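You operate a simulated robot arm through the tools that you are given. There is no shell and no other tool. Be economical: measure what you need, move in short steps, check, and stop when the job is done.

You are at the controls of a simulated two-armed robot. One attempt, no reset.

JOB
Take the beige towel from the end of the table and hang it over the middle rail of the green wing.
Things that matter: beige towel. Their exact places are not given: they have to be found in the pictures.

The check looks at the end state, three seconds after you hand in, the way a careful person would. Anything else that was tipped, shoved, dropped, spilled or broken makes it a failure. Flat cloth is picked up by pressing the open fingertips on it (5 to 10 N) and closing them slowly along it; thin cloth reads only 2 to 8 mm in the jaws.

ROBOT AND FRAMES
Two 7-joint arms with two-finger grippers on one trunk, on a base that drives. Base frame: it is fixed to the floor where the robot stands at the start and does not move with it; the origin is under the middle of the robot, x ahead of it, y to its left, z up; the surface under the hand at the start is at about z = 750. Readings come in mm, rad, newtons and seconds.
The left shoulder is at the start at [25, 217, 1055], the right one opposite. With the tool pointing down near the work surface each hand reaches from about 200 to 760 mm from the robot's upright axis, wherever it stands, measured 20 degrees to its own side. Payload 2.2 kg a hand.
The tool frame of a hand sits at the grasp point between the pads (the TCP): z along the fingers, y along the line on which they close. The tips reach 19 mm beyond it. The gripper opens to 116 mm. The gripper's body begins 70 mm behind the TCP.
Orientation is told as [roll, pitch, yaw] about the base's x, y, z axes, in that order, counted from this pose: with the fingers straight down and closing along the base's y, the tool's x points along the base's -x, its y along +y and its z along -z.

CONTROLS
- The arms move only by the tool send_rows. It takes "left_motion", "right_motion" or both (then of equal length, played together; a hand with none holds still); each is a list of rows, each a list of 3 entries, a list of its own where there are three numbers: the shift along the base's x, y, z in units of 40 mm (1.0 is 40 mm), then the turn, a rotation vector about the base's x, y, z in units of 6 degrees (1.0 is 6 degrees), then the finger opening in mm, from 0 to 116. In form: [[[tx, ty, tz], [wx, wy, wz], fingers], ...]. A call has 1 to 8 rows; each row shifts and turns the commanded pose from where the row before left it. A call with a number of a shift or a turn outside -1 to 1 is refused whole. A row lasts 0.2 s, in which the tool goes at most 50 mm and 0.15 rad; a call with a longer step from one row to the next is refused whole, and so is a gripper value outside its range. A pose out of reach is approached as far as the arm can. The call stops where the force on the tool passes 40 N (or 10 N more than at its start, if that is more) or the arm is blocked; 0.2 s more then pass. Each finger halts on what it meets, pressing with about 23 N; the grip force reading is that of the motor and also rises with nothing between the fingers. The clock runs only during rows and for 0.2 s after the last one: add rows that do not move to give the fingers time. It gives the time, the measured TCP pose, the force on the tool (base axes), the opening and the grip force at its end, in the units of the frame above (readings bear some noise), with the torque about the TCP (base axes, N m) and any sound that the robot's microphone picked up, and new pictures: "views" is both (left out), scene, wrist or none (wrist: the cameras of the hands that moved).
- Cameras (640 x 400 px; columns grow to the right, rows downward): "scene" is now at [132.2, 8.7, 1253.5]; the picture's right is [0.07, -1.00, 0.00], its down [-0.50, -0.03, -0.86] and it looks along [0.86, 0.06, -0.50] (base axes); focal length 280 px, centre (320, 200). "left" rides on the left gripper at [69, 15, -97] in its tool frame; the picture's right is [-0.21, 0.98, 0.00], its down [-0.76, -0.17, -0.63] and it looks along [-0.62, -0.14, 0.77] (tool axes); focal length 251 px, centre (320, 200). "right" rides on the right gripper at [69, -15, -96] in its tool frame; the picture's right is [0.21, 0.98, 0.00], its down [-0.76, 0.17, -0.63] and it looks along [-0.62, 0.14, 0.77] (tool axes); focal length 251 px, centre (320, 200).
- raise_lower(by): slides the trunk up (or, below 0, down) by that many mm; the arms and the scene camera ride with it, the base frame stays. It gives what a move gives, with no picture.
- drive_base(legs): drives the robot by 1 to 6 legs, each [ahead, left, turn to the left] in mm, mm and rad, along the robot's own axes; the way and the turn of a leg run together, so that a leg with both is an arc; at most 1500 mm and 3.142 rad a leg. The arms and the cameras ride along, it lands a little off, and it stops where it bumps. It gives what a move gives, and a new picture of the scene camera.
- turn_head(pan, tilt): turns the head with the scene camera to pan (to the left, within 1.396 rad either way) and tilt (down, from -0.506 to 1.204), counted from straight ahead of the robot. It gives what a move gives, and a new picture of the scene camera.
- pixel_to_xyz(camera, pixels): there is no depth. For up to 12 entries [column, row, z] of the newest picture of that camera ("zoom" is the newest enlarged one), the place [x, y] in the base frame at which the ray of that pixel passes the height z, good to about 3 mm, but the place of the scene camera against the robot may be out by one fixed shift of up to 25 mm in any direction. It takes no simulated time.
- zoom(camera, box): a new picture of the part [left, top, right, bottom] of that camera's present view, enlarged. It takes no simulated time.
- hand_in(): hands the job in; it is judged then, once.

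Go step by step. Measure first, check grasps and placings, and put right what went wrong. The budget is 80 turns and 260 pictures, counting those below and the enlarged ones. Unless the task says otherwise, let go and move clear before handing in, and close with one line.

The tools are called after "Request:" by a JSON object that holds its "api" and its "payload". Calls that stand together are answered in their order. send_rows: Moves the arms, as the interface text tells. Its arguments: {"type":"object","properties":{"left_motion":{"type":"array","items":{"type":"array"}},"right_motion":{"type":"array","items":{"type":"array"}},"views":{"type":"string","enum":["both","scene","wrist","none"]}},"required":[]} The other tools are called the same way: raise_lower (by) slides the trunk up or down; drive_base (legs) drives the base; turn_head (pan, tilt) turns the head that bears the scene camera; pixel_to_xyz (camera, pixels) gives the place at which the rays of pixels pass given heights; zoom (camera, box) takes an enlarged picture of a part of a camera's view; hand_in () hands the job in.

At the start:

```text
time_s: 0.0
left_tcp_pos: [589.1, 328.2, 911.2]
left_tool_rot: [-0.001, 0.003, 0.001]
left_wrist_force: [0.1, -0.7, -0.6]
left_moment: [0.0, -0.01, 0.0]
left_width: 116.0
left_gripper_force: 0.1
right_tcp_pos: [524.6, -151.6, 977.0]
right_tool_rot: [0.001, 0.002, -0.001]
right_wrist_force: [-0.2, 0.4, 0.0]
right_moment: [-0.01, -0.02, 0.0]
right_width: 116.2
right_gripper_force: 0.1
trunk travel left (down, up): [-200.0, 290.0]
robot x, y, heading: [-1.4, -1.4, 0.005]
head pan, tilt: [0.066, 0.524]
```

scene: 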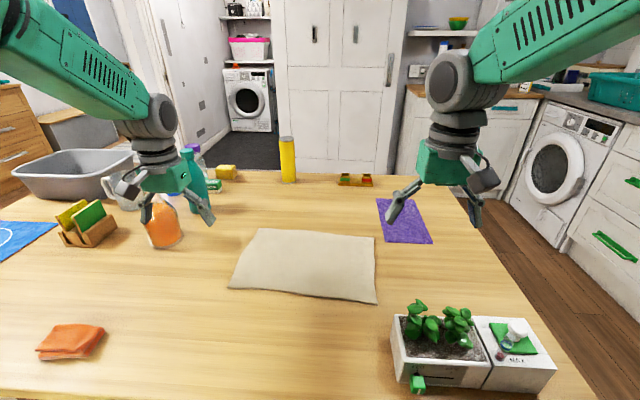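
right: 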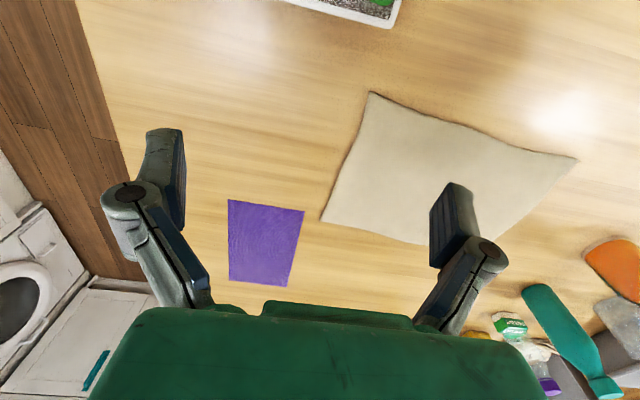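
left: 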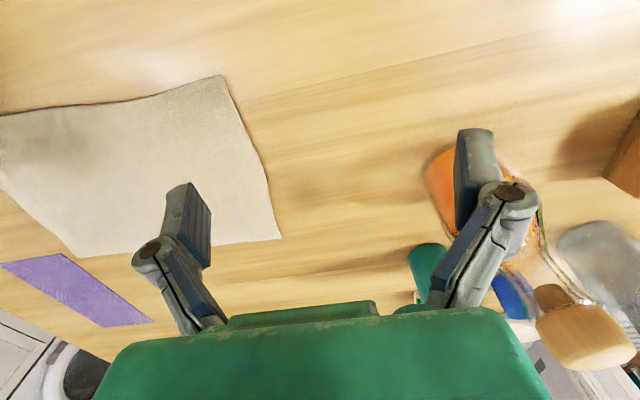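

The beige towel lies mid-table (corners about (260,228), (375,237), (377,303), (229,288)). No green wing (drying rack) is visible yet, so I measure the corners and look around with the head.

Request:
{"api": "pixel_to_xyz", "payload": {"camera": "scene", "pixels": [[260, 228, 752], [375, 237, 752], [377, 303, 752], [229, 288, 752], [400, 330, 752], [378, 198, 752], [480, 230, 752], [290, 170, 752]]}}

Request:
{"api": "turn_head", "payload": {"pan": -1.2, "tilt": 0.5}}

Request:
{"api": "turn_head", "payload": {"pan": 1.3, "tilt": 0.5}}

```text
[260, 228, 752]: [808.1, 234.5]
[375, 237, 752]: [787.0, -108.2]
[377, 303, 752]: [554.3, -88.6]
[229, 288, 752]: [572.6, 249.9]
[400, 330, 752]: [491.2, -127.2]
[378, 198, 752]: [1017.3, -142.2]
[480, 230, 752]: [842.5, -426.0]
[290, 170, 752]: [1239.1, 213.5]
```

```text
time_s: 1.4
left_tcp_pos: [585.6, 327.1, 912.3]
left_tool_rot: [0.0, -0.002, 0.0]
left_wrist_force: [0.1, 0.6, 0.1]
left_moment: [0.0, -0.01, 0.0]
left_width: 116.1
left_gripper_force: 0.1
right_tcp_pos: [521.3, -149.4, 979.0]
right_tool_rot: [0.003, -0.002, 0.0]
right_wrist_force: [0.0, 0.3, 0.1]
right_moment: [-0.01, 0.05, 0.0]
right_width: 116.2
right_gripper_force: 0.0
trunk travel left (down, up): [-200.0, 290.0]
robot x, y, heading: [-0.6, 0.3, -0.005]
head pan, tilt: [-1.201, 0.499]
```

scene: 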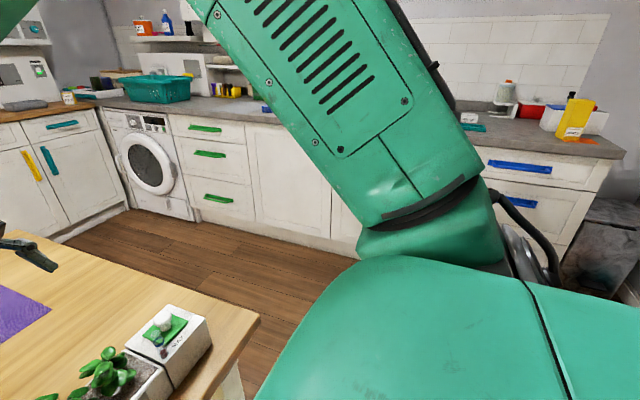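

```text
time_s: 3.7
left_tcp_pos: [587.4, 327.8, 913.0]
left_tool_rot: [-0.001, -0.002, 0.001]
left_wrist_force: [-0.3, 0.3, 0.2]
left_moment: [-0.04, -0.01, -0.02]
left_width: 115.9
left_gripper_force: 0.1
right_tcp_pos: [520.7, -151.1, 979.5]
right_tool_rot: [0.001, -0.001, 0.0]
right_wrist_force: [-0.4, -0.2, -0.3]
right_moment: [0.01, -0.03, -0.04]
right_width: 116.1
right_gripper_force: 0.2
trunk travel left (down, up): [-200.0, 290.0]
robot x, y, heading: [2.3, 0.9, -0.0]
head pan, tilt: [1.3, 0.499]
```

scene: 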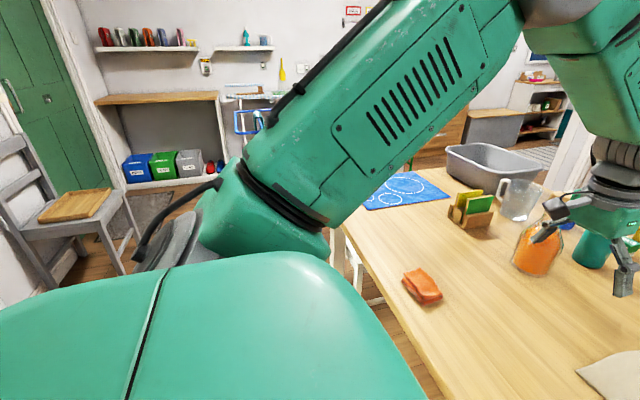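

A white drying rack with a blue edge shows at about (250,110), partly behind the left arm; zooming there.

Request:
{"api": "zoom", "payload": {"camera": "scene", "box": [190, 40, 350, 140]}}

Request:
{"api": "turn_head", "payload": {"pan": 0.75, "tilt": 0.3}}

```text
4.00 times, centred on (270, 90) of scene
```

zoom: 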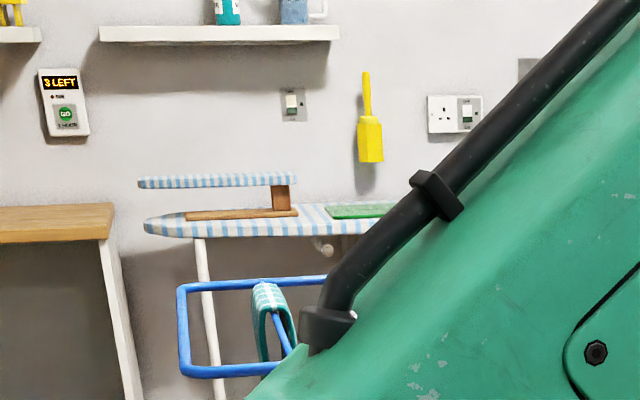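

```text
time_s: 4.7
left_tcp_pos: [584.4, 327.2, 913.1]
left_tool_rot: [0.0, -0.002, 0.0]
left_wrist_force: [0.2, 0.0, 0.2]
left_moment: [0.02, -0.02, -0.02]
left_width: 116.1
left_gripper_force: 0.1
right_tcp_pos: [522.2, -150.0, 979.3]
right_tool_rot: [0.0, -0.003, -0.001]
right_wrist_force: [0.4, -0.9, -0.2]
right_moment: [0.03, 0.02, 0.01]
right_width: 115.8
right_gripper_force: 0.0
trunk travel left (down, up): [-200.0, 290.0]
robot x, y, heading: [2.2, 2.0, 0.0]
head pan, tilt: [0.75, 0.3]
```

scene: 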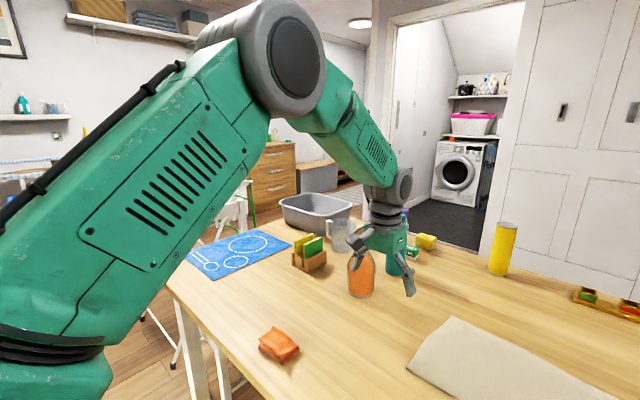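

The rack stands to the left behind the arm, with a blue wing on its near side. I back off the table and turn a little left to see the whole rack before choosing how to grasp.

Request:
{"api": "drive_base", "payload": {"legs": [[-350, 0, 0], [0, 0, 0.9]]}}

Request:
{"api": "turn_head", "payload": {"pan": 0.0, "tilt": 0.4}}

```text
time_s: 9.3
left_tcp_pos: [-240.3, 662.6, 914.7]
left_tool_rot: [0.0, -0.001, 0.897]
left_wrist_force: [0.5, -0.1, 0.4]
left_moment: [-0.02, 0.0, -0.03]
left_width: 115.9
left_gripper_force: 0.1
right_tcp_pos: [95.3, 312.7, 978.4]
right_tool_rot: [0.0, -0.002, 0.898]
right_wrist_force: [0.4, -0.8, 0.8]
right_moment: [-0.02, 0.01, 0.01]
right_width: 115.8
right_gripper_force: 0.1
trunk travel left (down, up): [-200.0, 290.0]
robot x, y, heading: [-351.4, -0.1, 0.898]
head pan, tilt: [0.75, 0.3]
```

scene: 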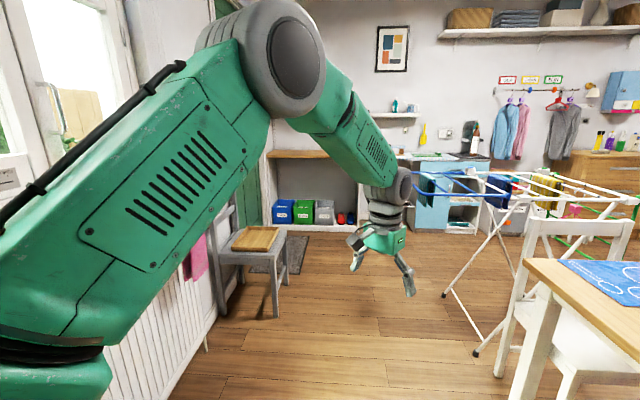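

```text
time_s: 10.4
left_tcp_pos: [-242.7, 661.0, 914.3]
left_tool_rot: [0.0, -0.006, 0.898]
left_wrist_force: [0.6, 0.1, -0.6]
left_moment: [0.04, 0.03, -0.01]
left_width: 116.3
left_gripper_force: 0.0
right_tcp_pos: [91.5, 312.1, 981.0]
right_tool_rot: [0.002, -0.005, 0.898]
right_wrist_force: [-0.7, -1.0, -0.1]
right_moment: [-0.01, 0.0, -0.03]
right_width: 116.1
right_gripper_force: 0.0
trunk travel left (down, up): [-200.0, 290.0]
robot x, y, heading: [-351.8, 6.0, 0.898]
head pan, tilt: [0.0, 0.4]
```

scene: 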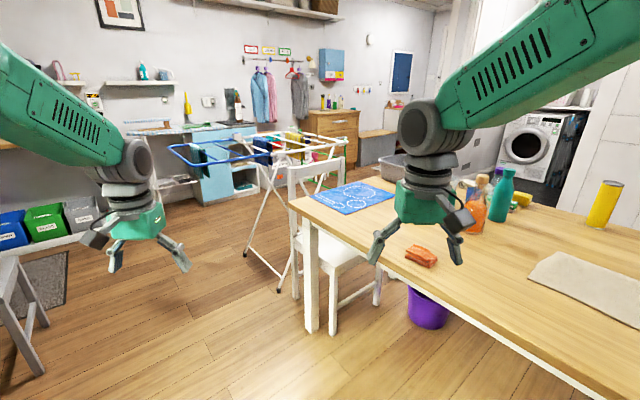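

Request:
{"api": "zoom", "payload": {"camera": "scene", "box": [160, 90, 400, 240]}}

Request:
{"api": "pixel_to_xyz", "payload": {"camera": "scene", "pixels": [[170, 148, 900], [240, 163, 900], [345, 143, 900], [275, 130, 900], [246, 255, 0], [281, 292, 0], [290, 205, 752], [300, 160, 900]]}}

```text
2.67 times, centred on (280, 165) of scene
```

zoom: 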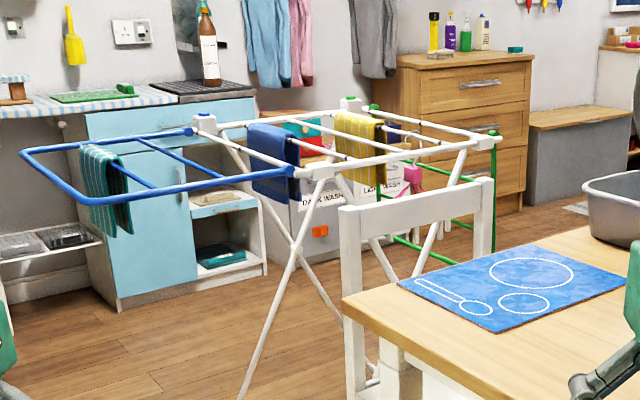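

```text
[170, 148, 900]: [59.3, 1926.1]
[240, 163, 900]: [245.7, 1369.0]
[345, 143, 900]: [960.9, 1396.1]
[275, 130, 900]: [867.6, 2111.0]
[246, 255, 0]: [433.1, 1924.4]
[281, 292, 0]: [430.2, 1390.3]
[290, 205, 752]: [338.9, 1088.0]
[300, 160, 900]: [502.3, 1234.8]
```

The green wing seems to hang down on the far (+x) end of the rack. I raise the trunk to look over it better.

Request:
{"api": "raise_lower", "payload": {"by": 280}}

Request:
{"api": "turn_head", "payload": {"pan": -0.25, "tilt": 0.5}}

Request:
{"api": "zoom", "payload": {"camera": "scene", "box": [200, 90, 440, 240]}}

```text
time_s: 13.2
left_tcp_pos: [-242.5, 661.3, 1195.3]
left_tool_rot: [0.0, -0.006, 0.898]
left_wrist_force: [-0.1, -0.2, -0.1]
left_moment: [0.03, 0.02, 0.0]
left_width: 116.0
left_gripper_force: 0.0
right_tcp_pos: [92.4, 313.1, 1261.0]
right_tool_rot: [0.002, -0.006, 0.9]
right_wrist_force: [0.1, 0.5, -1.1]
right_moment: [0.0, 0.0, 0.02]
right_width: 116.2
right_gripper_force: 0.1
trunk travel left (down, up): [-480.0, 10.0]
robot x, y, heading: [-347.6, 1.2, 0.896]
head pan, tilt: [0.0, 0.4]
```

```text
time_s: 14.0
left_tcp_pos: [-241.4, 662.0, 1194.3]
left_tool_rot: [0.0, -0.005, 0.896]
left_wrist_force: [-0.1, -1.0, 0.3]
left_moment: [0.0, 0.01, -0.01]
left_width: 115.9
left_gripper_force: 0.0
right_tcp_pos: [92.9, 312.3, 1260.5]
right_tool_rot: [0.001, -0.006, 0.898]
right_wrist_force: [-0.2, -0.6, -0.6]
right_moment: [-0.02, 0.0, 0.0]
right_width: 116.0
right_gripper_force: 0.1
trunk travel left (down, up): [-480.0, 10.0]
robot x, y, heading: [-349.4, 1.9, 0.898]
head pan, tilt: [-0.25, 0.499]
```

scene: 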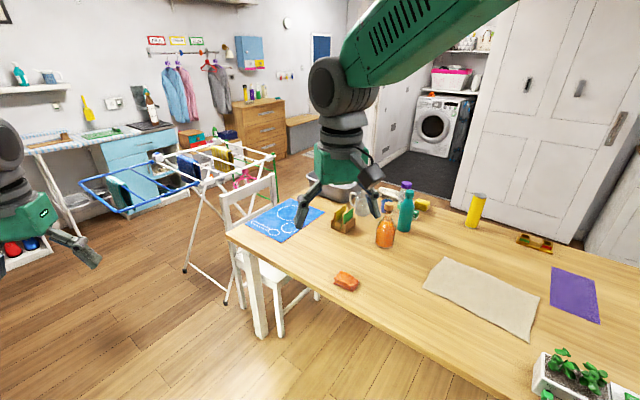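

```text
2.67 times, centred on (320, 165) of scene
```

zoom: 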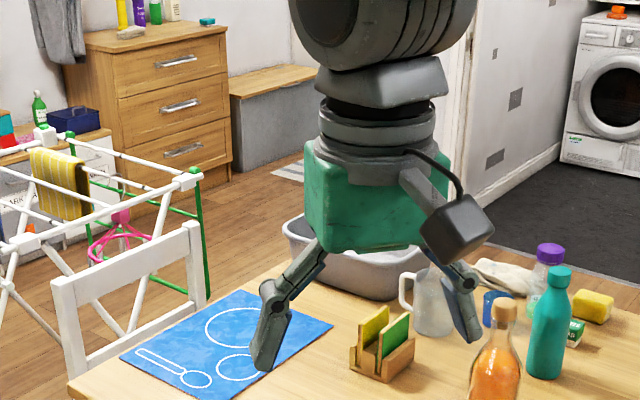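

Request:
{"api": "pixel_to_xyz", "payload": {"camera": "scene", "pixels": [[452, 205, 0], [568, 242, 0], [380, 166, 0], [232, 160, 0], [290, 155, 0], [640, 268, 0], [190, 272, 0], [228, 305, 0], [204, 165, 900], [272, 154, 900], [82, 182, 900], [130, 212, 900]]}}

Request:
{"api": "turn_head", "payload": {"pan": -0.9, "tilt": 0.5}}

Request:
{"api": "turn_head", "payload": {"pan": -1.39, "tilt": 0.6}}

Request:
{"api": "turn_head", "payload": {"pan": 0.1, "tilt": 0.4}}

```text
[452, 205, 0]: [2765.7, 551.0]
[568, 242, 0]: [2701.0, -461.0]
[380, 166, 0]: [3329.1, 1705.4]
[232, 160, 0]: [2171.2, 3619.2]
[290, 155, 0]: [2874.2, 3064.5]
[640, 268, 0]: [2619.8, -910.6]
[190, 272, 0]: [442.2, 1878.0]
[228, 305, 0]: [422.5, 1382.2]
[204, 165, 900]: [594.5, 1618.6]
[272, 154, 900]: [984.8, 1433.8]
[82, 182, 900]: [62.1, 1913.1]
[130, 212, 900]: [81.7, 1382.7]
```

```text
time_s: 15.0
left_tcp_pos: [-241.8, 660.9, 1196.3]
left_tool_rot: [0.001, -0.007, 0.896]
left_wrist_force: [0.5, -0.3, -0.7]
left_moment: [0.0, 0.0, -0.03]
left_width: 116.0
left_gripper_force: 0.1
right_tcp_pos: [92.8, 311.1, 1260.3]
right_tool_rot: [0.0, -0.005, 0.899]
right_wrist_force: [0.3, -0.9, 0.0]
right_moment: [0.03, 0.02, 0.0]
right_width: 116.0
right_gripper_force: 0.1
trunk travel left (down, up): [-480.0, 10.0]
robot x, y, heading: [-349.3, 1.7, 0.896]
head pan, tilt: [-0.901, 0.499]
```

scene: 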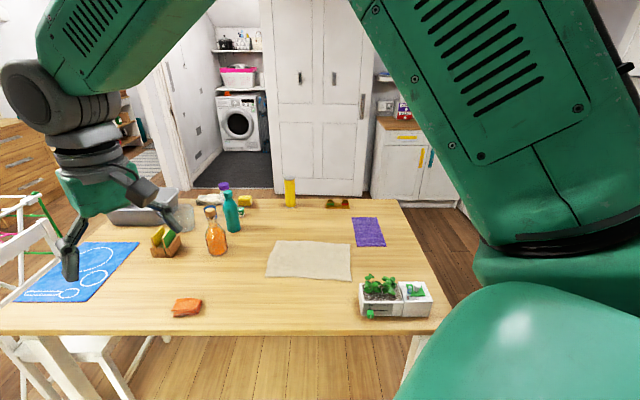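

```text
time_s: 15.9
left_tcp_pos: [-241.1, 661.9, 1195.0]
left_tool_rot: [0.0, -0.006, 0.898]
left_wrist_force: [-0.4, 0.9, -0.9]
left_moment: [0.01, -0.01, -0.01]
left_width: 115.9
left_gripper_force: 0.0
right_tcp_pos: [93.5, 311.0, 1260.3]
right_tool_rot: [0.001, -0.007, 0.899]
right_wrist_force: [0.3, 0.4, 0.4]
right_moment: [-0.02, 0.02, 0.01]
right_width: 116.0
right_gripper_force: 0.1
trunk travel left (down, up): [-480.0, 10.0]
robot x, y, heading: [-350.1, -1.5, 0.897]
head pan, tilt: [-1.389, 0.6]
```

scene: 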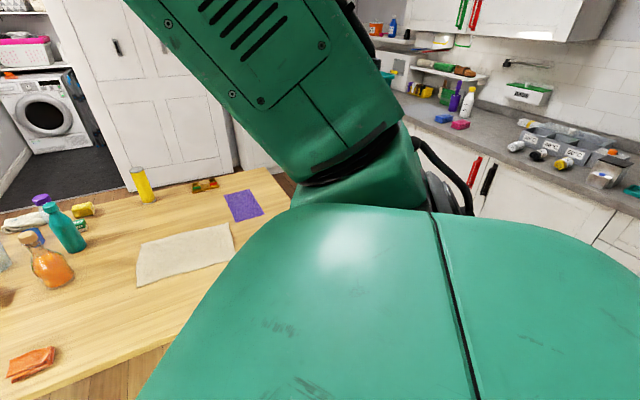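

```text
time_s: 17.5
left_tcp_pos: [-242.1, 659.9, 1195.6]
left_tool_rot: [0.001, -0.005, 0.897]
left_wrist_force: [1.3, 0.2, -0.9]
left_moment: [-0.04, 0.0, 0.01]
left_width: 115.9
left_gripper_force: 0.1
right_tcp_pos: [91.8, 311.9, 1260.1]
right_tool_rot: [0.0, -0.004, 0.9]
right_wrist_force: [0.0, 0.1, 0.7]
right_moment: [0.02, 0.03, 0.03]
right_width: 115.9
right_gripper_force: 0.1
trunk travel left (down, up): [-480.0, 10.0]
robot x, y, heading: [-348.2, -1.0, 0.898]
head pan, tilt: [0.099, 0.4]
```

scene: 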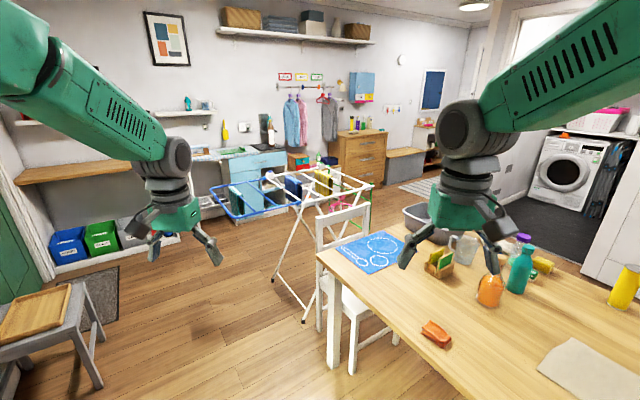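

The wing hangs down at the rack's far end (x≈1000), reachable round the right and far side of the table. First the towel: I drive back to the starting spot and lower the trunk.

Request:
{"api": "drive_base", "payload": {"legs": [[0, 0, -0.898], [350, 0, 0]]}}

Request:
{"api": "raise_lower", "payload": {"by": -280}}

Request:
{"api": "turn_head", "payload": {"pan": 0.05, "tilt": 0.75}}

Request:
{"api": "send_rows", "payload": {"left_motion": [[[0, -0.5, 0], [0, 0, 0], 60], [[0, -0.5, 0], [0, 0, 0], 60], [[0, 0, 0], [0, 0, 0], 60]], "right_motion": [[[0, 0, 0], [0, 0, 0], 60], [[0, 0, 0], [0, 0, 0], 60], [[0, 0, 0], [0, 0, 0], 60]]}}

```text
time_s: 22.1
left_tcp_pos: [577.5, 325.5, 1194.5]
left_tool_rot: [-0.002, -0.008, -0.003]
left_wrist_force: [-0.6, -0.4, 0.4]
left_moment: [-0.01, 0.0, 0.0]
left_width: 116.2
left_gripper_force: 0.0
right_tcp_pos: [511.4, -151.7, 1262.4]
right_tool_rot: [0.001, -0.006, -0.005]
right_wrist_force: [-0.4, 0.2, -0.1]
right_moment: [0.02, -0.02, -0.01]
right_width: 115.9
right_gripper_force: 0.1
trunk travel left (down, up): [-480.0, 10.0]
robot x, y, heading: [-5.7, 1.2, -0.009]
head pan, tilt: [0.099, 0.4]
```

scene: 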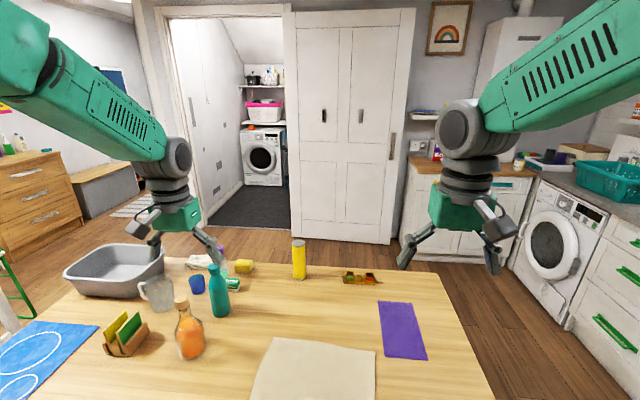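

```text
time_s: 24.9
left_tcp_pos: [575.4, 325.6, 916.8]
left_tool_rot: [-0.001, -0.008, -0.004]
left_wrist_force: [-0.5, -0.2, 0.2]
left_moment: [-0.03, 0.0, 0.0]
left_width: 115.8
left_gripper_force: 0.1
right_tcp_pos: [507.5, -152.6, 983.0]
right_tool_rot: [0.0, -0.008, -0.005]
right_wrist_force: [0.3, -0.5, -1.1]
right_moment: [0.02, 0.04, 0.02]
right_width: 115.9
right_gripper_force: 0.0
trunk travel left (down, up): [-200.0, 290.0]
robot x, y, heading: [-7.0, -2.0, 0.002]
head pan, tilt: [0.099, 0.4]
```

```text
time_s: 25.7
left_tcp_pos: [574.7, 325.0, 916.2]
left_tool_rot: [0.0, -0.009, -0.003]
left_wrist_force: [-0.1, 1.1, 0.2]
left_moment: [0.03, -0.02, -0.02]
left_width: 115.8
left_gripper_force: 0.0
right_tcp_pos: [508.7, -153.0, 983.0]
right_tool_rot: [0.0, -0.01, -0.003]
right_wrist_force: [0.6, 0.2, -0.5]
right_moment: [0.01, -0.01, 0.01]
right_width: 115.9
right_gripper_force: 0.1
trunk travel left (down, up): [-200.0, 290.0]
robot x, y, heading: [-7.1, 2.0, -0.004]
head pan, tilt: [0.051, 0.75]
```

scene: 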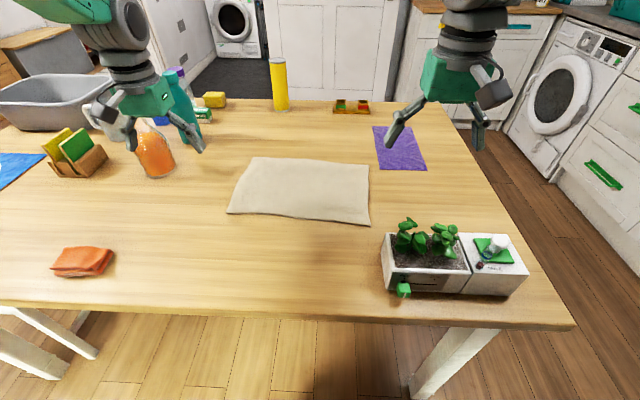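

```text
time_s: 26.5
left_tcp_pos: [574.8, 284.9, 918.8]
left_tool_rot: [0.002, -0.009, -0.005]
left_wrist_force: [0.1, 0.2, 0.0]
left_moment: [0.04, 0.01, 0.02]
left_width: 60.0
left_gripper_force: 0.2
right_tcp_pos: [508.6, -154.1, 982.9]
right_tool_rot: [0.0, -0.009, -0.004]
right_wrist_force: [-0.7, 0.0, -0.6]
right_moment: [-0.04, -0.01, 0.02]
right_width: 59.9
right_gripper_force: 0.1
trunk travel left (down, up): [-200.0, 290.0]
robot x, y, heading: [-7.0, -4.4, -0.006]
head pan, tilt: [0.051, 0.75]
```

scene: 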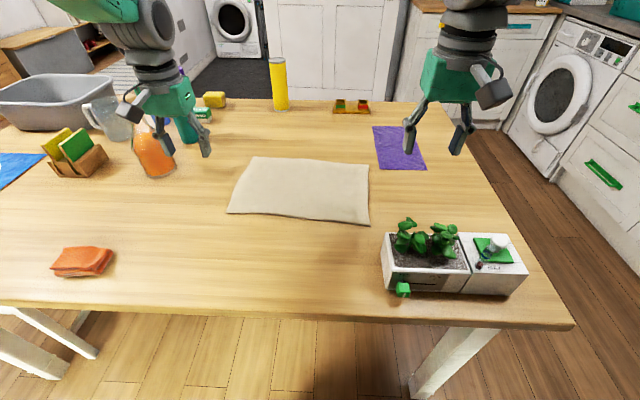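
right: 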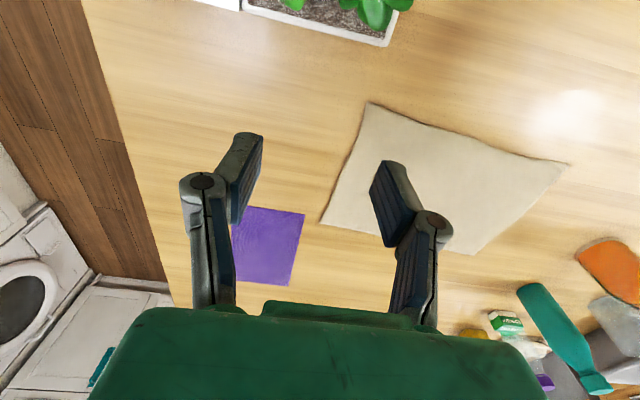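
left: 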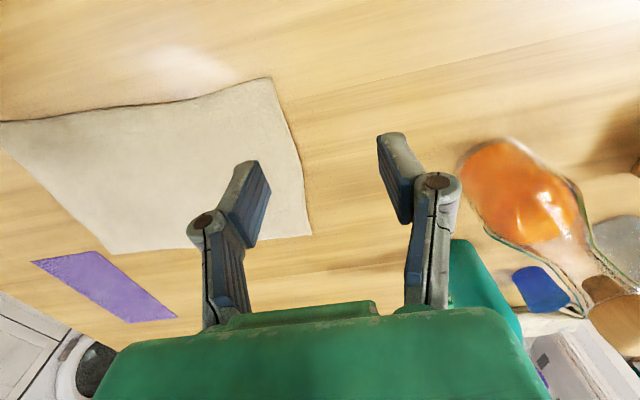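

Request:
{"api": "pixel_to_xyz", "payload": {"camera": "right", "pixels": [[370, 103, 752], [568, 165, 752], [321, 222, 752], [475, 254, 752], [470, 139, 752], [390, 45, 752]]}}

Request:
{"api": "pixel_to_xyz", "payload": {"camera": "left", "pixels": [[272, 78, 752], [2, 122, 752], [311, 235, 752], [197, 98, 752], [110, 254, 752], [460, 160, 752]]}}

Request:
{"api": "zoom", "payload": {"camera": "scene", "box": [200, 130, 424, 270]}}

```text
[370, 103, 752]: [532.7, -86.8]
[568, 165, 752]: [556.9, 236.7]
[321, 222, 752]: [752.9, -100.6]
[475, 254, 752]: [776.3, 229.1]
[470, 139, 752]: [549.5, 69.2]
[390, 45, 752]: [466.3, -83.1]
```

```text
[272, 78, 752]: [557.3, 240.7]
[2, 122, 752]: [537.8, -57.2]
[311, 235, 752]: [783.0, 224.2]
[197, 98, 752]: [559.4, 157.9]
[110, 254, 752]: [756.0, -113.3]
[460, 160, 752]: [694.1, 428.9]
```

```text
2.86 times, centred on (312, 200) of scene
```

zoom: 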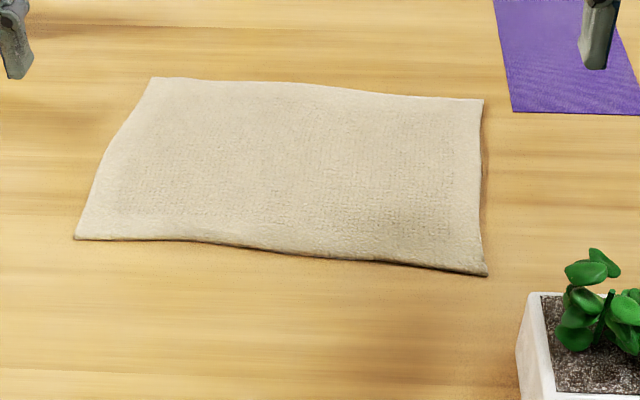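

Request:
{"api": "pixel_to_xyz", "payload": {"camera": "scene", "pixels": [[387, 277, 752], [383, 235, 820], [408, 219, 870], [398, 240, 850]]}}

Request:
{"api": "pixel_to_xyz", "payload": {"camera": "right", "pixels": [[385, 47, 752], [388, 42, 820], [410, 5, 850]]}}

```text
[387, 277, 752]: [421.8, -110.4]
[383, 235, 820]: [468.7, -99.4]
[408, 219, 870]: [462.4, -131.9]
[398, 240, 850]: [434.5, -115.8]
```

```text
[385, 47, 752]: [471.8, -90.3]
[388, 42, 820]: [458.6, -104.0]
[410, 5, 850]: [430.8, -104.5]
```

Towel corners by wrist cameras: near edge from (535,-87) to (557,240), 220 mm deep. I bring both hands above the near edge, clear of the plant box.

Request:
{"api": "send_rows", "payload": {"right_motion": [[[0.3, 0.8, 0], [0, 0, 0], 60], [[0.3, 0.8, 0], [0, 0, 0], 60], [[0.3, 0.8, 0], [0, 0, 0], 60], [[0.3, 0.8, 0], [0, 0, 0], 60], [[0, 0, -0.83], [0, 0, 0], 60], [[0, 0, -0.83], [0, 0, 0], 60], [[0, 0, -0.83], [0, 0, 0], 60], [[0, 0, -0.83], [0, 0, 0], 60]], "left_motion": [[[0, -0.56, 0], [0, 0, 0], 60], [[0, -0.56, 0], [0, 0, 0], 60], [[0, -0.56, 0], [0, 0, 0], 60], [[0, -0.56, 0], [0, 0, 0], 60], [[0, 0, -0.43], [0, 0, 0], 60], [[0, 0, -0.43], [0, 0, 0], 60], [[0, 0, -0.43], [0, 0, 0], 60], [[0, 0, -0.43], [0, 0, 0], 60]]}}

```text
time_s: 28.3
left_tcp_pos: [574.8, 195.9, 848.3]
left_tool_rot: [0.001, -0.008, -0.004]
left_wrist_force: [0.1, 0.0, -0.2]
left_moment: [-0.01, -0.01, -0.01]
left_width: 59.8
left_gripper_force: 0.0
right_tcp_pos: [557.1, -27.7, 849.8]
right_tool_rot: [0.007, -0.007, -0.01]
right_wrist_force: [0.1, -1.4, -0.2]
right_moment: [0.0, 0.01, -0.04]
right_width: 59.8
right_gripper_force: 0.1
trunk travel left (down, up): [-200.0, 290.0]
robot x, y, heading: [0.1, -2.2, -0.008]
head pan, tilt: [0.051, 0.75]
```

scene: 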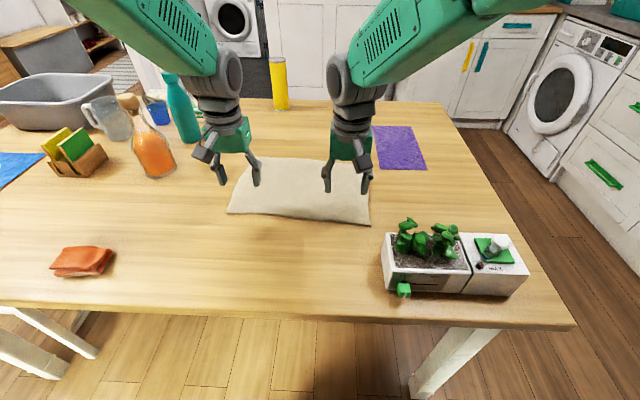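
right: 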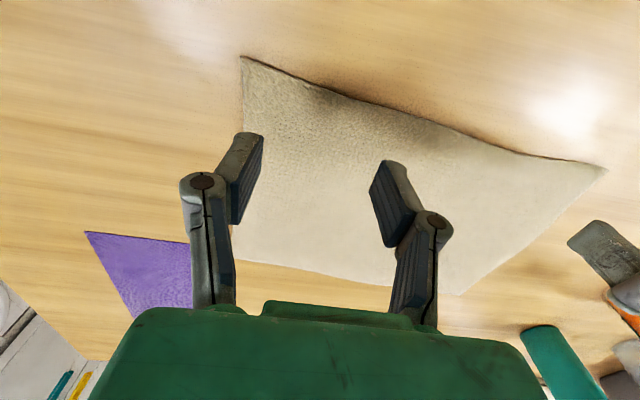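
left: 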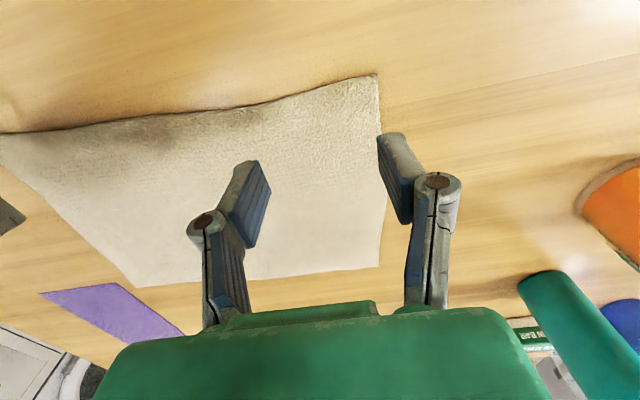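

Both hands are over the near edge as planned. I lower them to just above the cloth.

Request:
{"api": "send_rows", "payload": {"right_motion": [[[0, 0, -0.6], [0, 0, 0], 60], [[0, 0, -0.6], [0, 0, 0], 60], [[0, 0, -0.5], [0, 0, 0], 60], [[0, 0, -0.15], [0, 0, 0], 60], [[0, 0, 0], [0, 0, 0], 60]], "left_motion": [[[0, 0, -0.6], [0, 0, 0], 60], [[0, 0, -0.6], [0, 0, 0], 60], [[0, 0, -0.5], [0, 0, 0], 60], [[0, 0, -0.11], [0, 0, 0], 60], [[0, 0, 0], [0, 0, 0], 60]], "views": "wrist"}}

```text
time_s: 29.5
left_tcp_pos: [573.7, 195.9, 776.8]
left_tool_rot: [0.0, -0.008, -0.004]
left_wrist_force: [-0.5, -0.5, 0.2]
left_moment: [0.03, 0.01, -0.01]
left_width: 60.0
left_gripper_force: 0.0
right_tcp_pos: [559.0, -29.6, 775.2]
right_tool_rot: [0.004, -0.008, -0.015]
right_wrist_force: [1.0, 0.0, 0.2]
right_moment: [0.01, -0.04, -0.01]
right_width: 60.1
right_gripper_force: 0.0
trunk travel left (down, up): [-200.0, 290.0]
robot x, y, heading: [-4.9, -2.4, -0.004]
head pan, tilt: [0.051, 0.75]
```

right: 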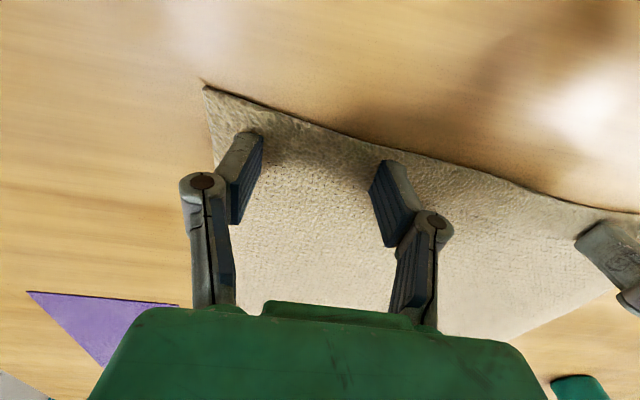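
left: 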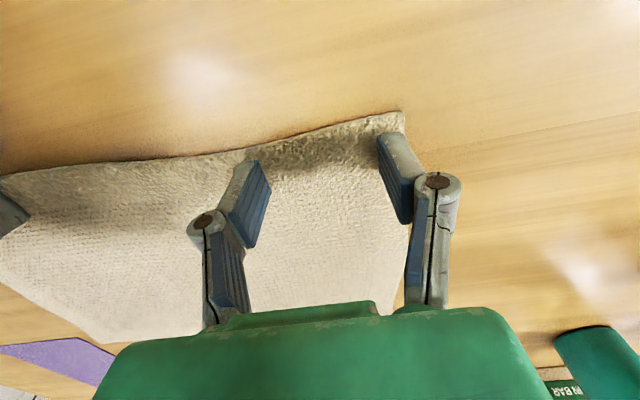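

Fingers are within the cloth near its edge. Lowering in small steps to get contact.

Request:
{"api": "send_rows", "payload": {"right_motion": [[[0, 0, -0.05], [0, 0, 0], 60], [[0, 0, -0.05], [0, 0, 0], 60], [[0, 0, 0], [0, 0, 0], 60]], "left_motion": [[[0, 0, -0.06], [0, 0, 0], 60], [[0, 0, -0.06], [0, 0, 0], 60], [[0, 0, 0], [0, 0, 0], 60]], "views": "none"}}

```text
time_s: 30.3
left_tcp_pos: [574.0, 194.4, 771.4]
left_tool_rot: [0.0, -0.011, -0.001]
left_wrist_force: [-0.2, 0.1, 7.6]
left_moment: [-0.01, -0.02, -0.02]
left_width: 60.6
left_gripper_force: 0.3
right_tcp_pos: [558.1, -28.0, 773.3]
right_tool_rot: [0.006, -0.01, -0.012]
right_wrist_force: [0.9, 0.4, 2.4]
right_moment: [-0.03, -0.04, 0.03]
right_width: 60.0
right_gripper_force: 0.2
trunk travel left (down, up): [-200.0, 290.0]
robot x, y, heading: [-2.6, -0.1, -0.005]
head pan, tilt: [0.051, 0.75]
```

Left presses 7.6 N, right 2.4 N; I lower the right a touch and close both slowly.

Request:
{"api": "send_rows", "payload": {"right_motion": [[[0, 0, -0.04], [0, 0, 0], 60], [[0, 0, 0], [0, 0, 0], 52], [[0, 0, 0], [0, 0, 0], 44], [[0, 0, 0], [0, 0, 0], 36], [[0, 0, 0], [0, 0, 0], 28], [[0, 0, 0], [0, 0, 0], 20], [[0, 0, 0], [0, 0, 0], 12], [[0, 0, 0], [0, 0, 0], 5]], "left_motion": [[[0, 0, 0], [0, 0, 0], 60], [[0, 0, 0], [0, 0, 0], 52], [[0, 0, 0], [0, 0, 0], 44], [[0, 0, 0], [0, 0, 0], 36], [[0, 0, 0], [0, 0, 0], 28], [[0, 0, 0], [0, 0, 0], 20], [[0, 0, 0], [0, 0, 0], 12], [[0, 0, 0], [0, 0, 0], 5]], "views": "wrist"}}

```text
time_s: 32.1
left_tcp_pos: [572.3, 193.7, 772.1]
left_tool_rot: [-0.001, -0.011, -0.003]
left_wrist_force: [-0.9, -8.9, 6.0]
left_moment: [-0.19, -0.03, 0.0]
left_width: 6.4
left_gripper_force: 23.1
right_tcp_pos: [557.4, -30.3, 772.0]
right_tool_rot: [0.004, -0.01, -0.01]
right_wrist_force: [0.7, 5.9, 22.6]
right_moment: [0.04, 0.01, -0.01]
right_width: 6.1
right_gripper_force: 22.4
trunk travel left (down, up): [-200.0, 290.0]
robot x, y, heading: [-4.7, 0.7, -0.005]
head pan, tilt: [0.051, 0.75]
```

right: 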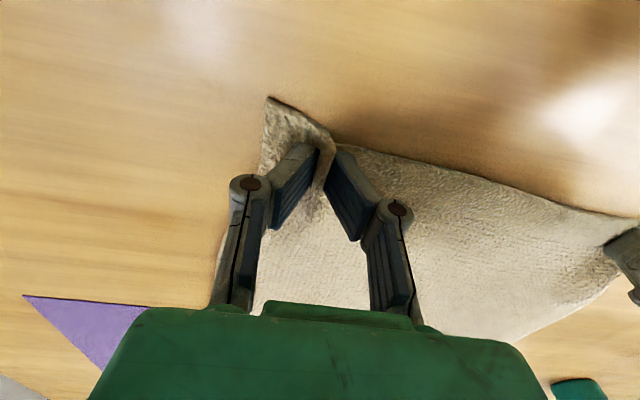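
left: 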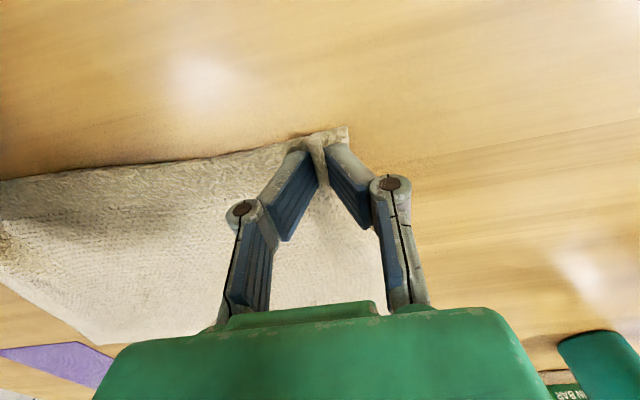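

Both hands hold a ridge (6 mm). Lifting slowly, easing hands inward a bit.

Request:
{"api": "send_rows", "payload": {"right_motion": [[[0, 0.1, 0.2], [0, 0, 0], 0], [[0, 0.1, 0.5], [0, 0, 0], 0], [[0, 0, 0.8], [0, 0, 0], 0], [[0, 0, 0.8], [0, 0, 0], 0], [[0, 0, 0.8], [0, 0, 0], 0], [[0, 0, 0.8], [0, 0, 0], 0], [[0, 0, 0.8], [0, 0, 0], 0], [[0, 0, 0.8], [0, 0, 0], 0]], "left_motion": [[[0, -0.1, 0.2], [0, 0, 0], 0], [[0, -0.1, 0.5], [0, 0, 0], 0], [[0, 0, 0.8], [0, 0, 0], 0], [[0, 0, 0.8], [0, 0, 0], 0], [[0, 0, 0.8], [0, 0, 0], 0], [[0, 0, 0.8], [0, 0, 0], 0], [[0, 0, 0.8], [0, 0, 0], 0], [[0, 0, 0.8], [0, 0, 0], 0]]}}

```text
time_s: 33.9
left_tcp_pos: [575.2, 187.3, 991.0]
left_tool_rot: [0.0, -0.011, -0.004]
left_wrist_force: [-0.1, -1.8, 0.0]
left_moment: [0.02, 0.01, -0.01]
left_width: 5.9
left_gripper_force: 23.0
right_tcp_pos: [562.4, -30.1, 990.3]
right_tool_rot: [0.019, 0.004, -0.029]
right_wrist_force: [-0.1, 2.1, -0.2]
right_moment: [-0.01, -0.02, 0.03]
right_width: 6.0
right_gripper_force: 22.7
trunk travel left (down, up): [-200.0, 290.0]
robot x, y, heading: [-3.9, 2.8, -0.005]
head pan, tilt: [0.051, 0.75]
```

scene: 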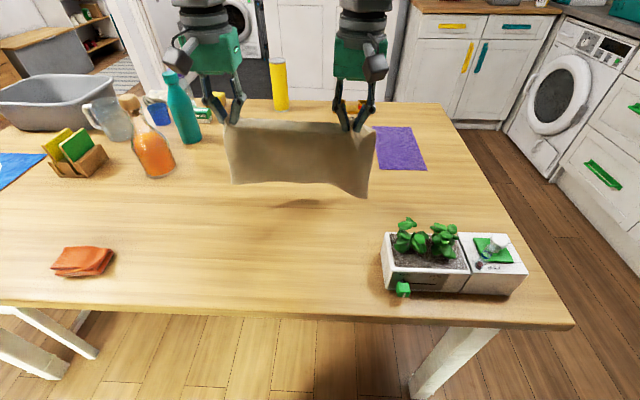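
right: 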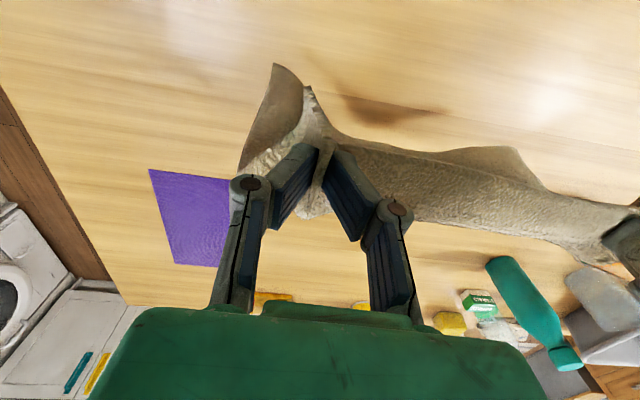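
left: 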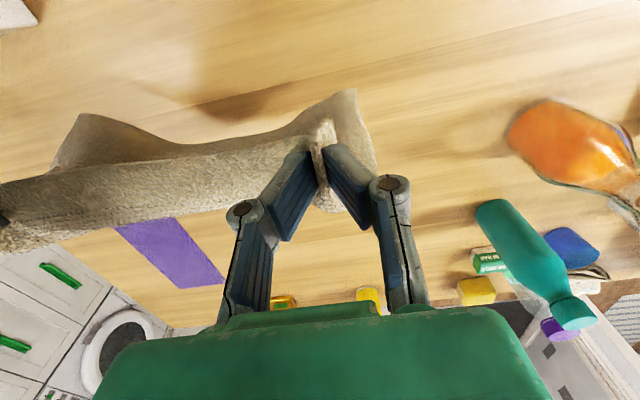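

Towel hangs cleanly from both hands. I raise the trunk for clearance, back off, and look at the passage on the right of the table.

Request:
{"api": "raise_lower", "payload": {"by": 200}}

Request:
{"api": "drive_base", "payload": {"legs": [[-300, 0, 0]]}}

Request:
{"api": "turn_head", "payload": {"pan": -0.7, "tilt": 0.6}}

```text
time_s: 36.1
left_tcp_pos: [577.0, 189.3, 1189.7]
left_tool_rot: [0.0, -0.009, -0.003]
left_wrist_force: [-0.2, -0.1, -0.2]
left_moment: [-0.03, 0.0, 0.0]
left_width: 6.1
left_gripper_force: 22.9
right_tcp_pos: [561.7, -26.3, 1195.8]
right_tool_rot: [0.025, -0.004, -0.024]
right_wrist_force: [0.6, 0.2, -0.6]
right_moment: [0.04, 0.01, 0.01]
right_width: 5.8
right_gripper_force: 22.8
trunk travel left (down, up): [-400.0, 90.0]
robot x, y, heading: [-2.0, 2.3, -0.002]
head pan, tilt: [0.051, 0.75]
```

```text
time_s: 38.1
left_tcp_pos: [282.0, 185.7, 1189.2]
left_tool_rot: [0.0, -0.01, -0.011]
left_wrist_force: [-0.4, -1.5, -0.4]
left_moment: [-0.02, -0.04, 0.02]
left_width: 6.1
left_gripper_force: 22.9
right_tcp_pos: [268.2, -30.5, 1196.2]
right_tool_rot: [0.025, -0.003, -0.035]
right_wrist_force: [0.4, 1.2, -0.5]
right_moment: [0.05, 0.02, 0.03]
right_width: 6.4
right_gripper_force: 22.9
trunk travel left (down, up): [-400.0, 90.0]
robot x, y, heading: [-298.9, 4.8, -0.006]
head pan, tilt: [0.051, 0.75]
```

scene: 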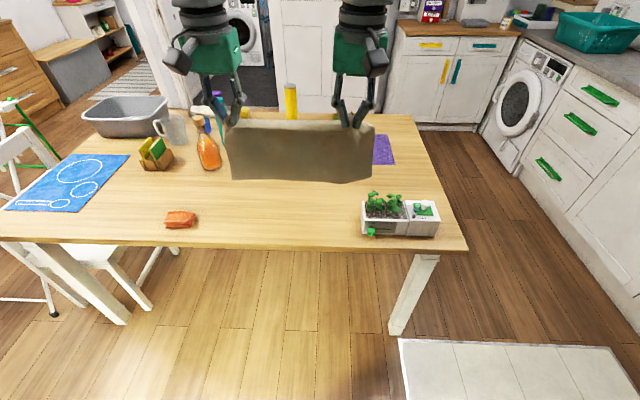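

```text
time_s: 39.2
left_tcp_pos: [277.0, 184.3, 1192.1]
left_tool_rot: [0.0, -0.012, -0.011]
left_wrist_force: [0.0, -1.6, -0.4]
left_moment: [-0.01, 0.0, -0.01]
left_width: 6.0
left_gripper_force: 22.7
right_tcp_pos: [262.9, -30.9, 1200.1]
right_tool_rot: [0.028, -0.009, -0.039]
right_wrist_force: [0.5, 0.6, -0.6]
right_moment: [0.01, 0.0, 0.03]
right_width: 5.8
right_gripper_force: 22.9
trunk travel left (down, up): [-400.0, 90.0]
robot x, y, heading: [-304.3, 4.0, -0.015]
head pan, tilt: [-0.7, 0.6]
```

scene: 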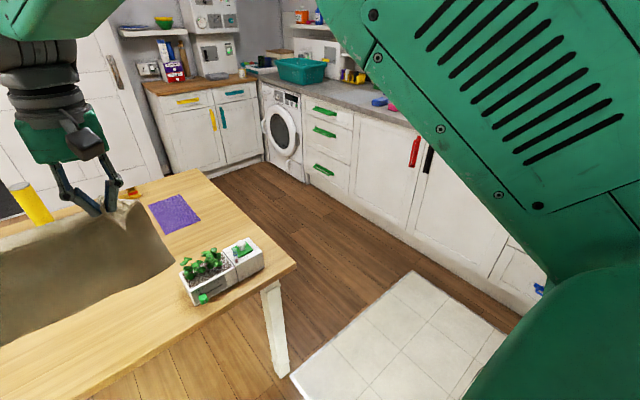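

Request:
{"api": "pixel_to_xyz", "payload": {"camera": "scene", "pixels": [[296, 262, 750], [200, 168, 750], [263, 162, 0], [180, 176, 0], [305, 183, 0], [411, 240, 0], [546, 308, 0], [412, 270, 0], [507, 334, 0], [289, 376, 0], [285, 375, 0]]}}

Request:
{"api": "zoom", "payload": {"camera": "scene", "box": [250, 150, 570, 400]}}

```text
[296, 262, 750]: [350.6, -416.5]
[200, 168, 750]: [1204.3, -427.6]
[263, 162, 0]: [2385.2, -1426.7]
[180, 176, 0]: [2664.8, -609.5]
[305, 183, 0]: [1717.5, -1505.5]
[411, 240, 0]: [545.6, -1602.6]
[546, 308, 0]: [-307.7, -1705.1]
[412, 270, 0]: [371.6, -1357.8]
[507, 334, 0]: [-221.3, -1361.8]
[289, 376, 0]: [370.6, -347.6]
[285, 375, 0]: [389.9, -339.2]
```

```text
1.60 times, centred on (410, 275) of scene
```

zoom: 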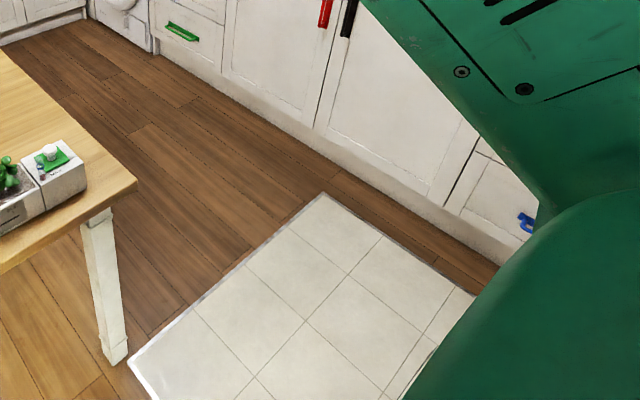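

The gap right of the table is over a metre wide, and behind the table about 1.4 m. I drive round to the far side with the towel, ending facing +y toward the rack.

Request:
{"api": "drive_base", "payload": {"legs": [[0, -960, 0.015], [1100, 0, 0], [1000, 0, 0], [0, 0, 1.57], [900, 0, 0]]}}

Request:
{"api": "turn_head", "payload": {"pan": 0.35, "tilt": 0.4}}

```text
time_s: 62.5
left_tcp_pos: [1614.6, 531.6, 1192.4]
left_tool_rot: [0.0, -0.014, 1.56]
left_wrist_force: [1.3, 0.2, 0.0]
left_moment: [-0.03, -0.05, -0.07]
left_width: 5.8
left_gripper_force: 22.7
right_tcp_pos: [1831.5, 515.8, 1202.5]
right_tool_rot: [0.03, -0.011, 1.535]
right_wrist_force: [-0.9, -0.3, -0.4]
right_moment: [-0.05, 0.06, -0.02]
right_width: 5.6
right_gripper_force: 23.0
trunk travel left (down, up): [-400.0, 90.0]
robot x, y, heading: [1797.2, -44.3, 1.559]
head pan, tilt: [-0.7, 0.6]
```

scene: 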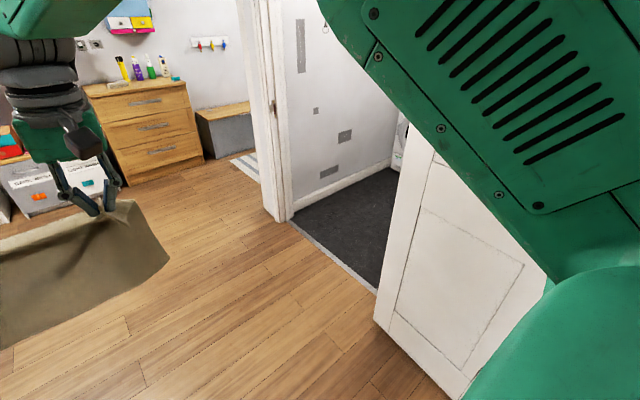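

```text
time_s: 63.8
left_tcp_pos: [1614.4, 527.6, 1194.0]
left_tool_rot: [0.0, -0.014, 1.56]
left_wrist_force: [-0.2, -0.4, 0.1]
left_moment: [0.01, -0.06, -0.05]
left_width: 5.6
left_gripper_force: 22.8
right_tcp_pos: [1830.1, 513.5, 1203.0]
right_tool_rot: [0.031, -0.016, 1.532]
right_wrist_force: [-1.1, 0.5, -1.0]
right_moment: [-0.02, 0.04, -0.03]
right_width: 5.7
right_gripper_force: 23.2
trunk travel left (down, up): [-400.0, 90.0]
robot x, y, heading: [1796.7, -48.8, 1.562]
head pan, tilt: [0.351, 0.4]
```

scene: 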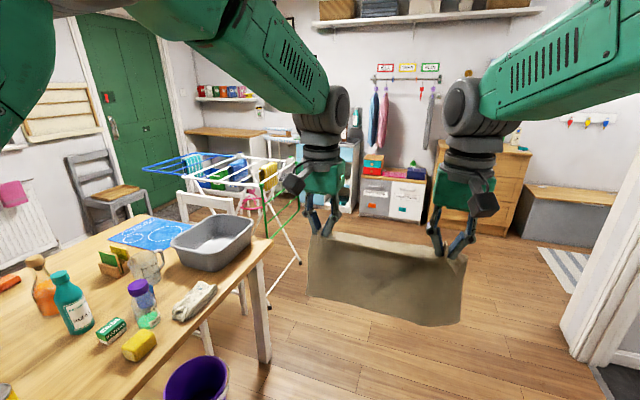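

The wing is at about (285,215), still hidden partly. I advance and turn partly left to look at it from its own side.

Request:
{"api": "drive_base", "payload": {"legs": [[1250, 0, 0], [0, -100, 1.2]]}}

Request:
{"api": "turn_head", "payload": {"pan": 0.25, "tilt": 0.6}}

```text
time_s: 73.1
left_tcp_pos: [1293.6, 1297.5, 1194.0]
left_tool_rot: [0.002, -0.019, 2.755]
left_wrist_force: [0.1, 0.7, 1.0]
left_moment: [0.01, -0.02, -0.09]
left_width: 5.6
left_gripper_force: 22.9
right_tcp_pos: [1387.1, 1492.6, 1204.2]
right_tool_rot: [0.032, -0.015, 2.731]
right_wrist_force: [-1.2, 0.1, -1.1]
right_moment: [0.01, 0.03, -0.03]
right_width: 5.6
right_gripper_force: 23.1
trunk travel left (down, up): [-400.0, 90.0]
robot x, y, heading: [1893.0, 1256.6, 2.756]
head pan, tilt: [0.351, 0.4]
```

scene: 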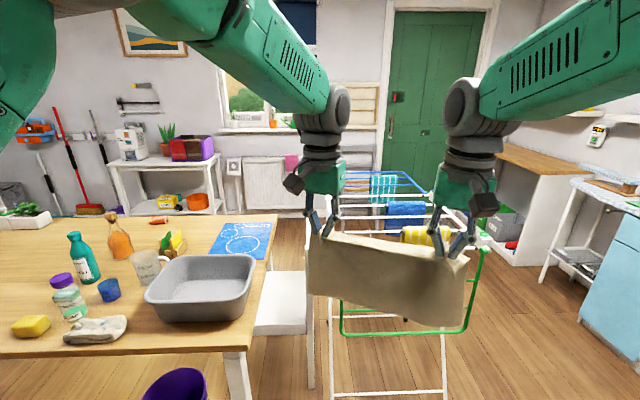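

```text
time_s: 73.8
left_tcp_pos: [1297.4, 1295.3, 1196.2]
left_tool_rot: [0.002, -0.021, 2.757]
left_wrist_force: [0.8, 1.4, 0.0]
left_moment: [0.01, -0.04, -0.09]
left_width: 5.4
left_gripper_force: 22.7
right_tcp_pos: [1390.3, 1492.5, 1205.0]
right_tool_rot: [0.032, -0.018, 2.728]
right_wrist_force: [0.0, -1.0, -0.1]
right_moment: [-0.02, 0.01, -0.1]
right_width: 5.8
right_gripper_force: 22.8
trunk travel left (down, up): [-400.0, 90.0]
robot x, y, heading: [1896.9, 1257.7, 2.758]
head pan, tilt: [0.25, 0.6]
```

scene: 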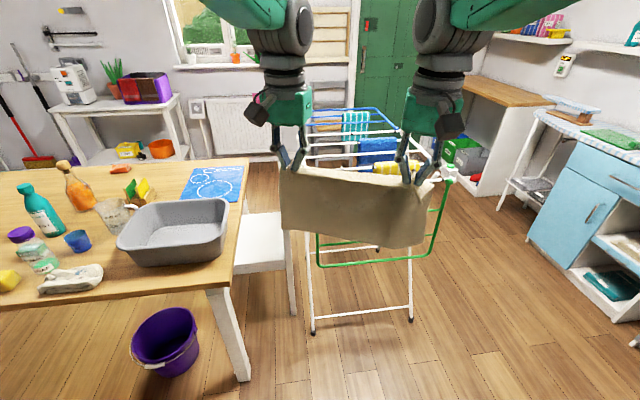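

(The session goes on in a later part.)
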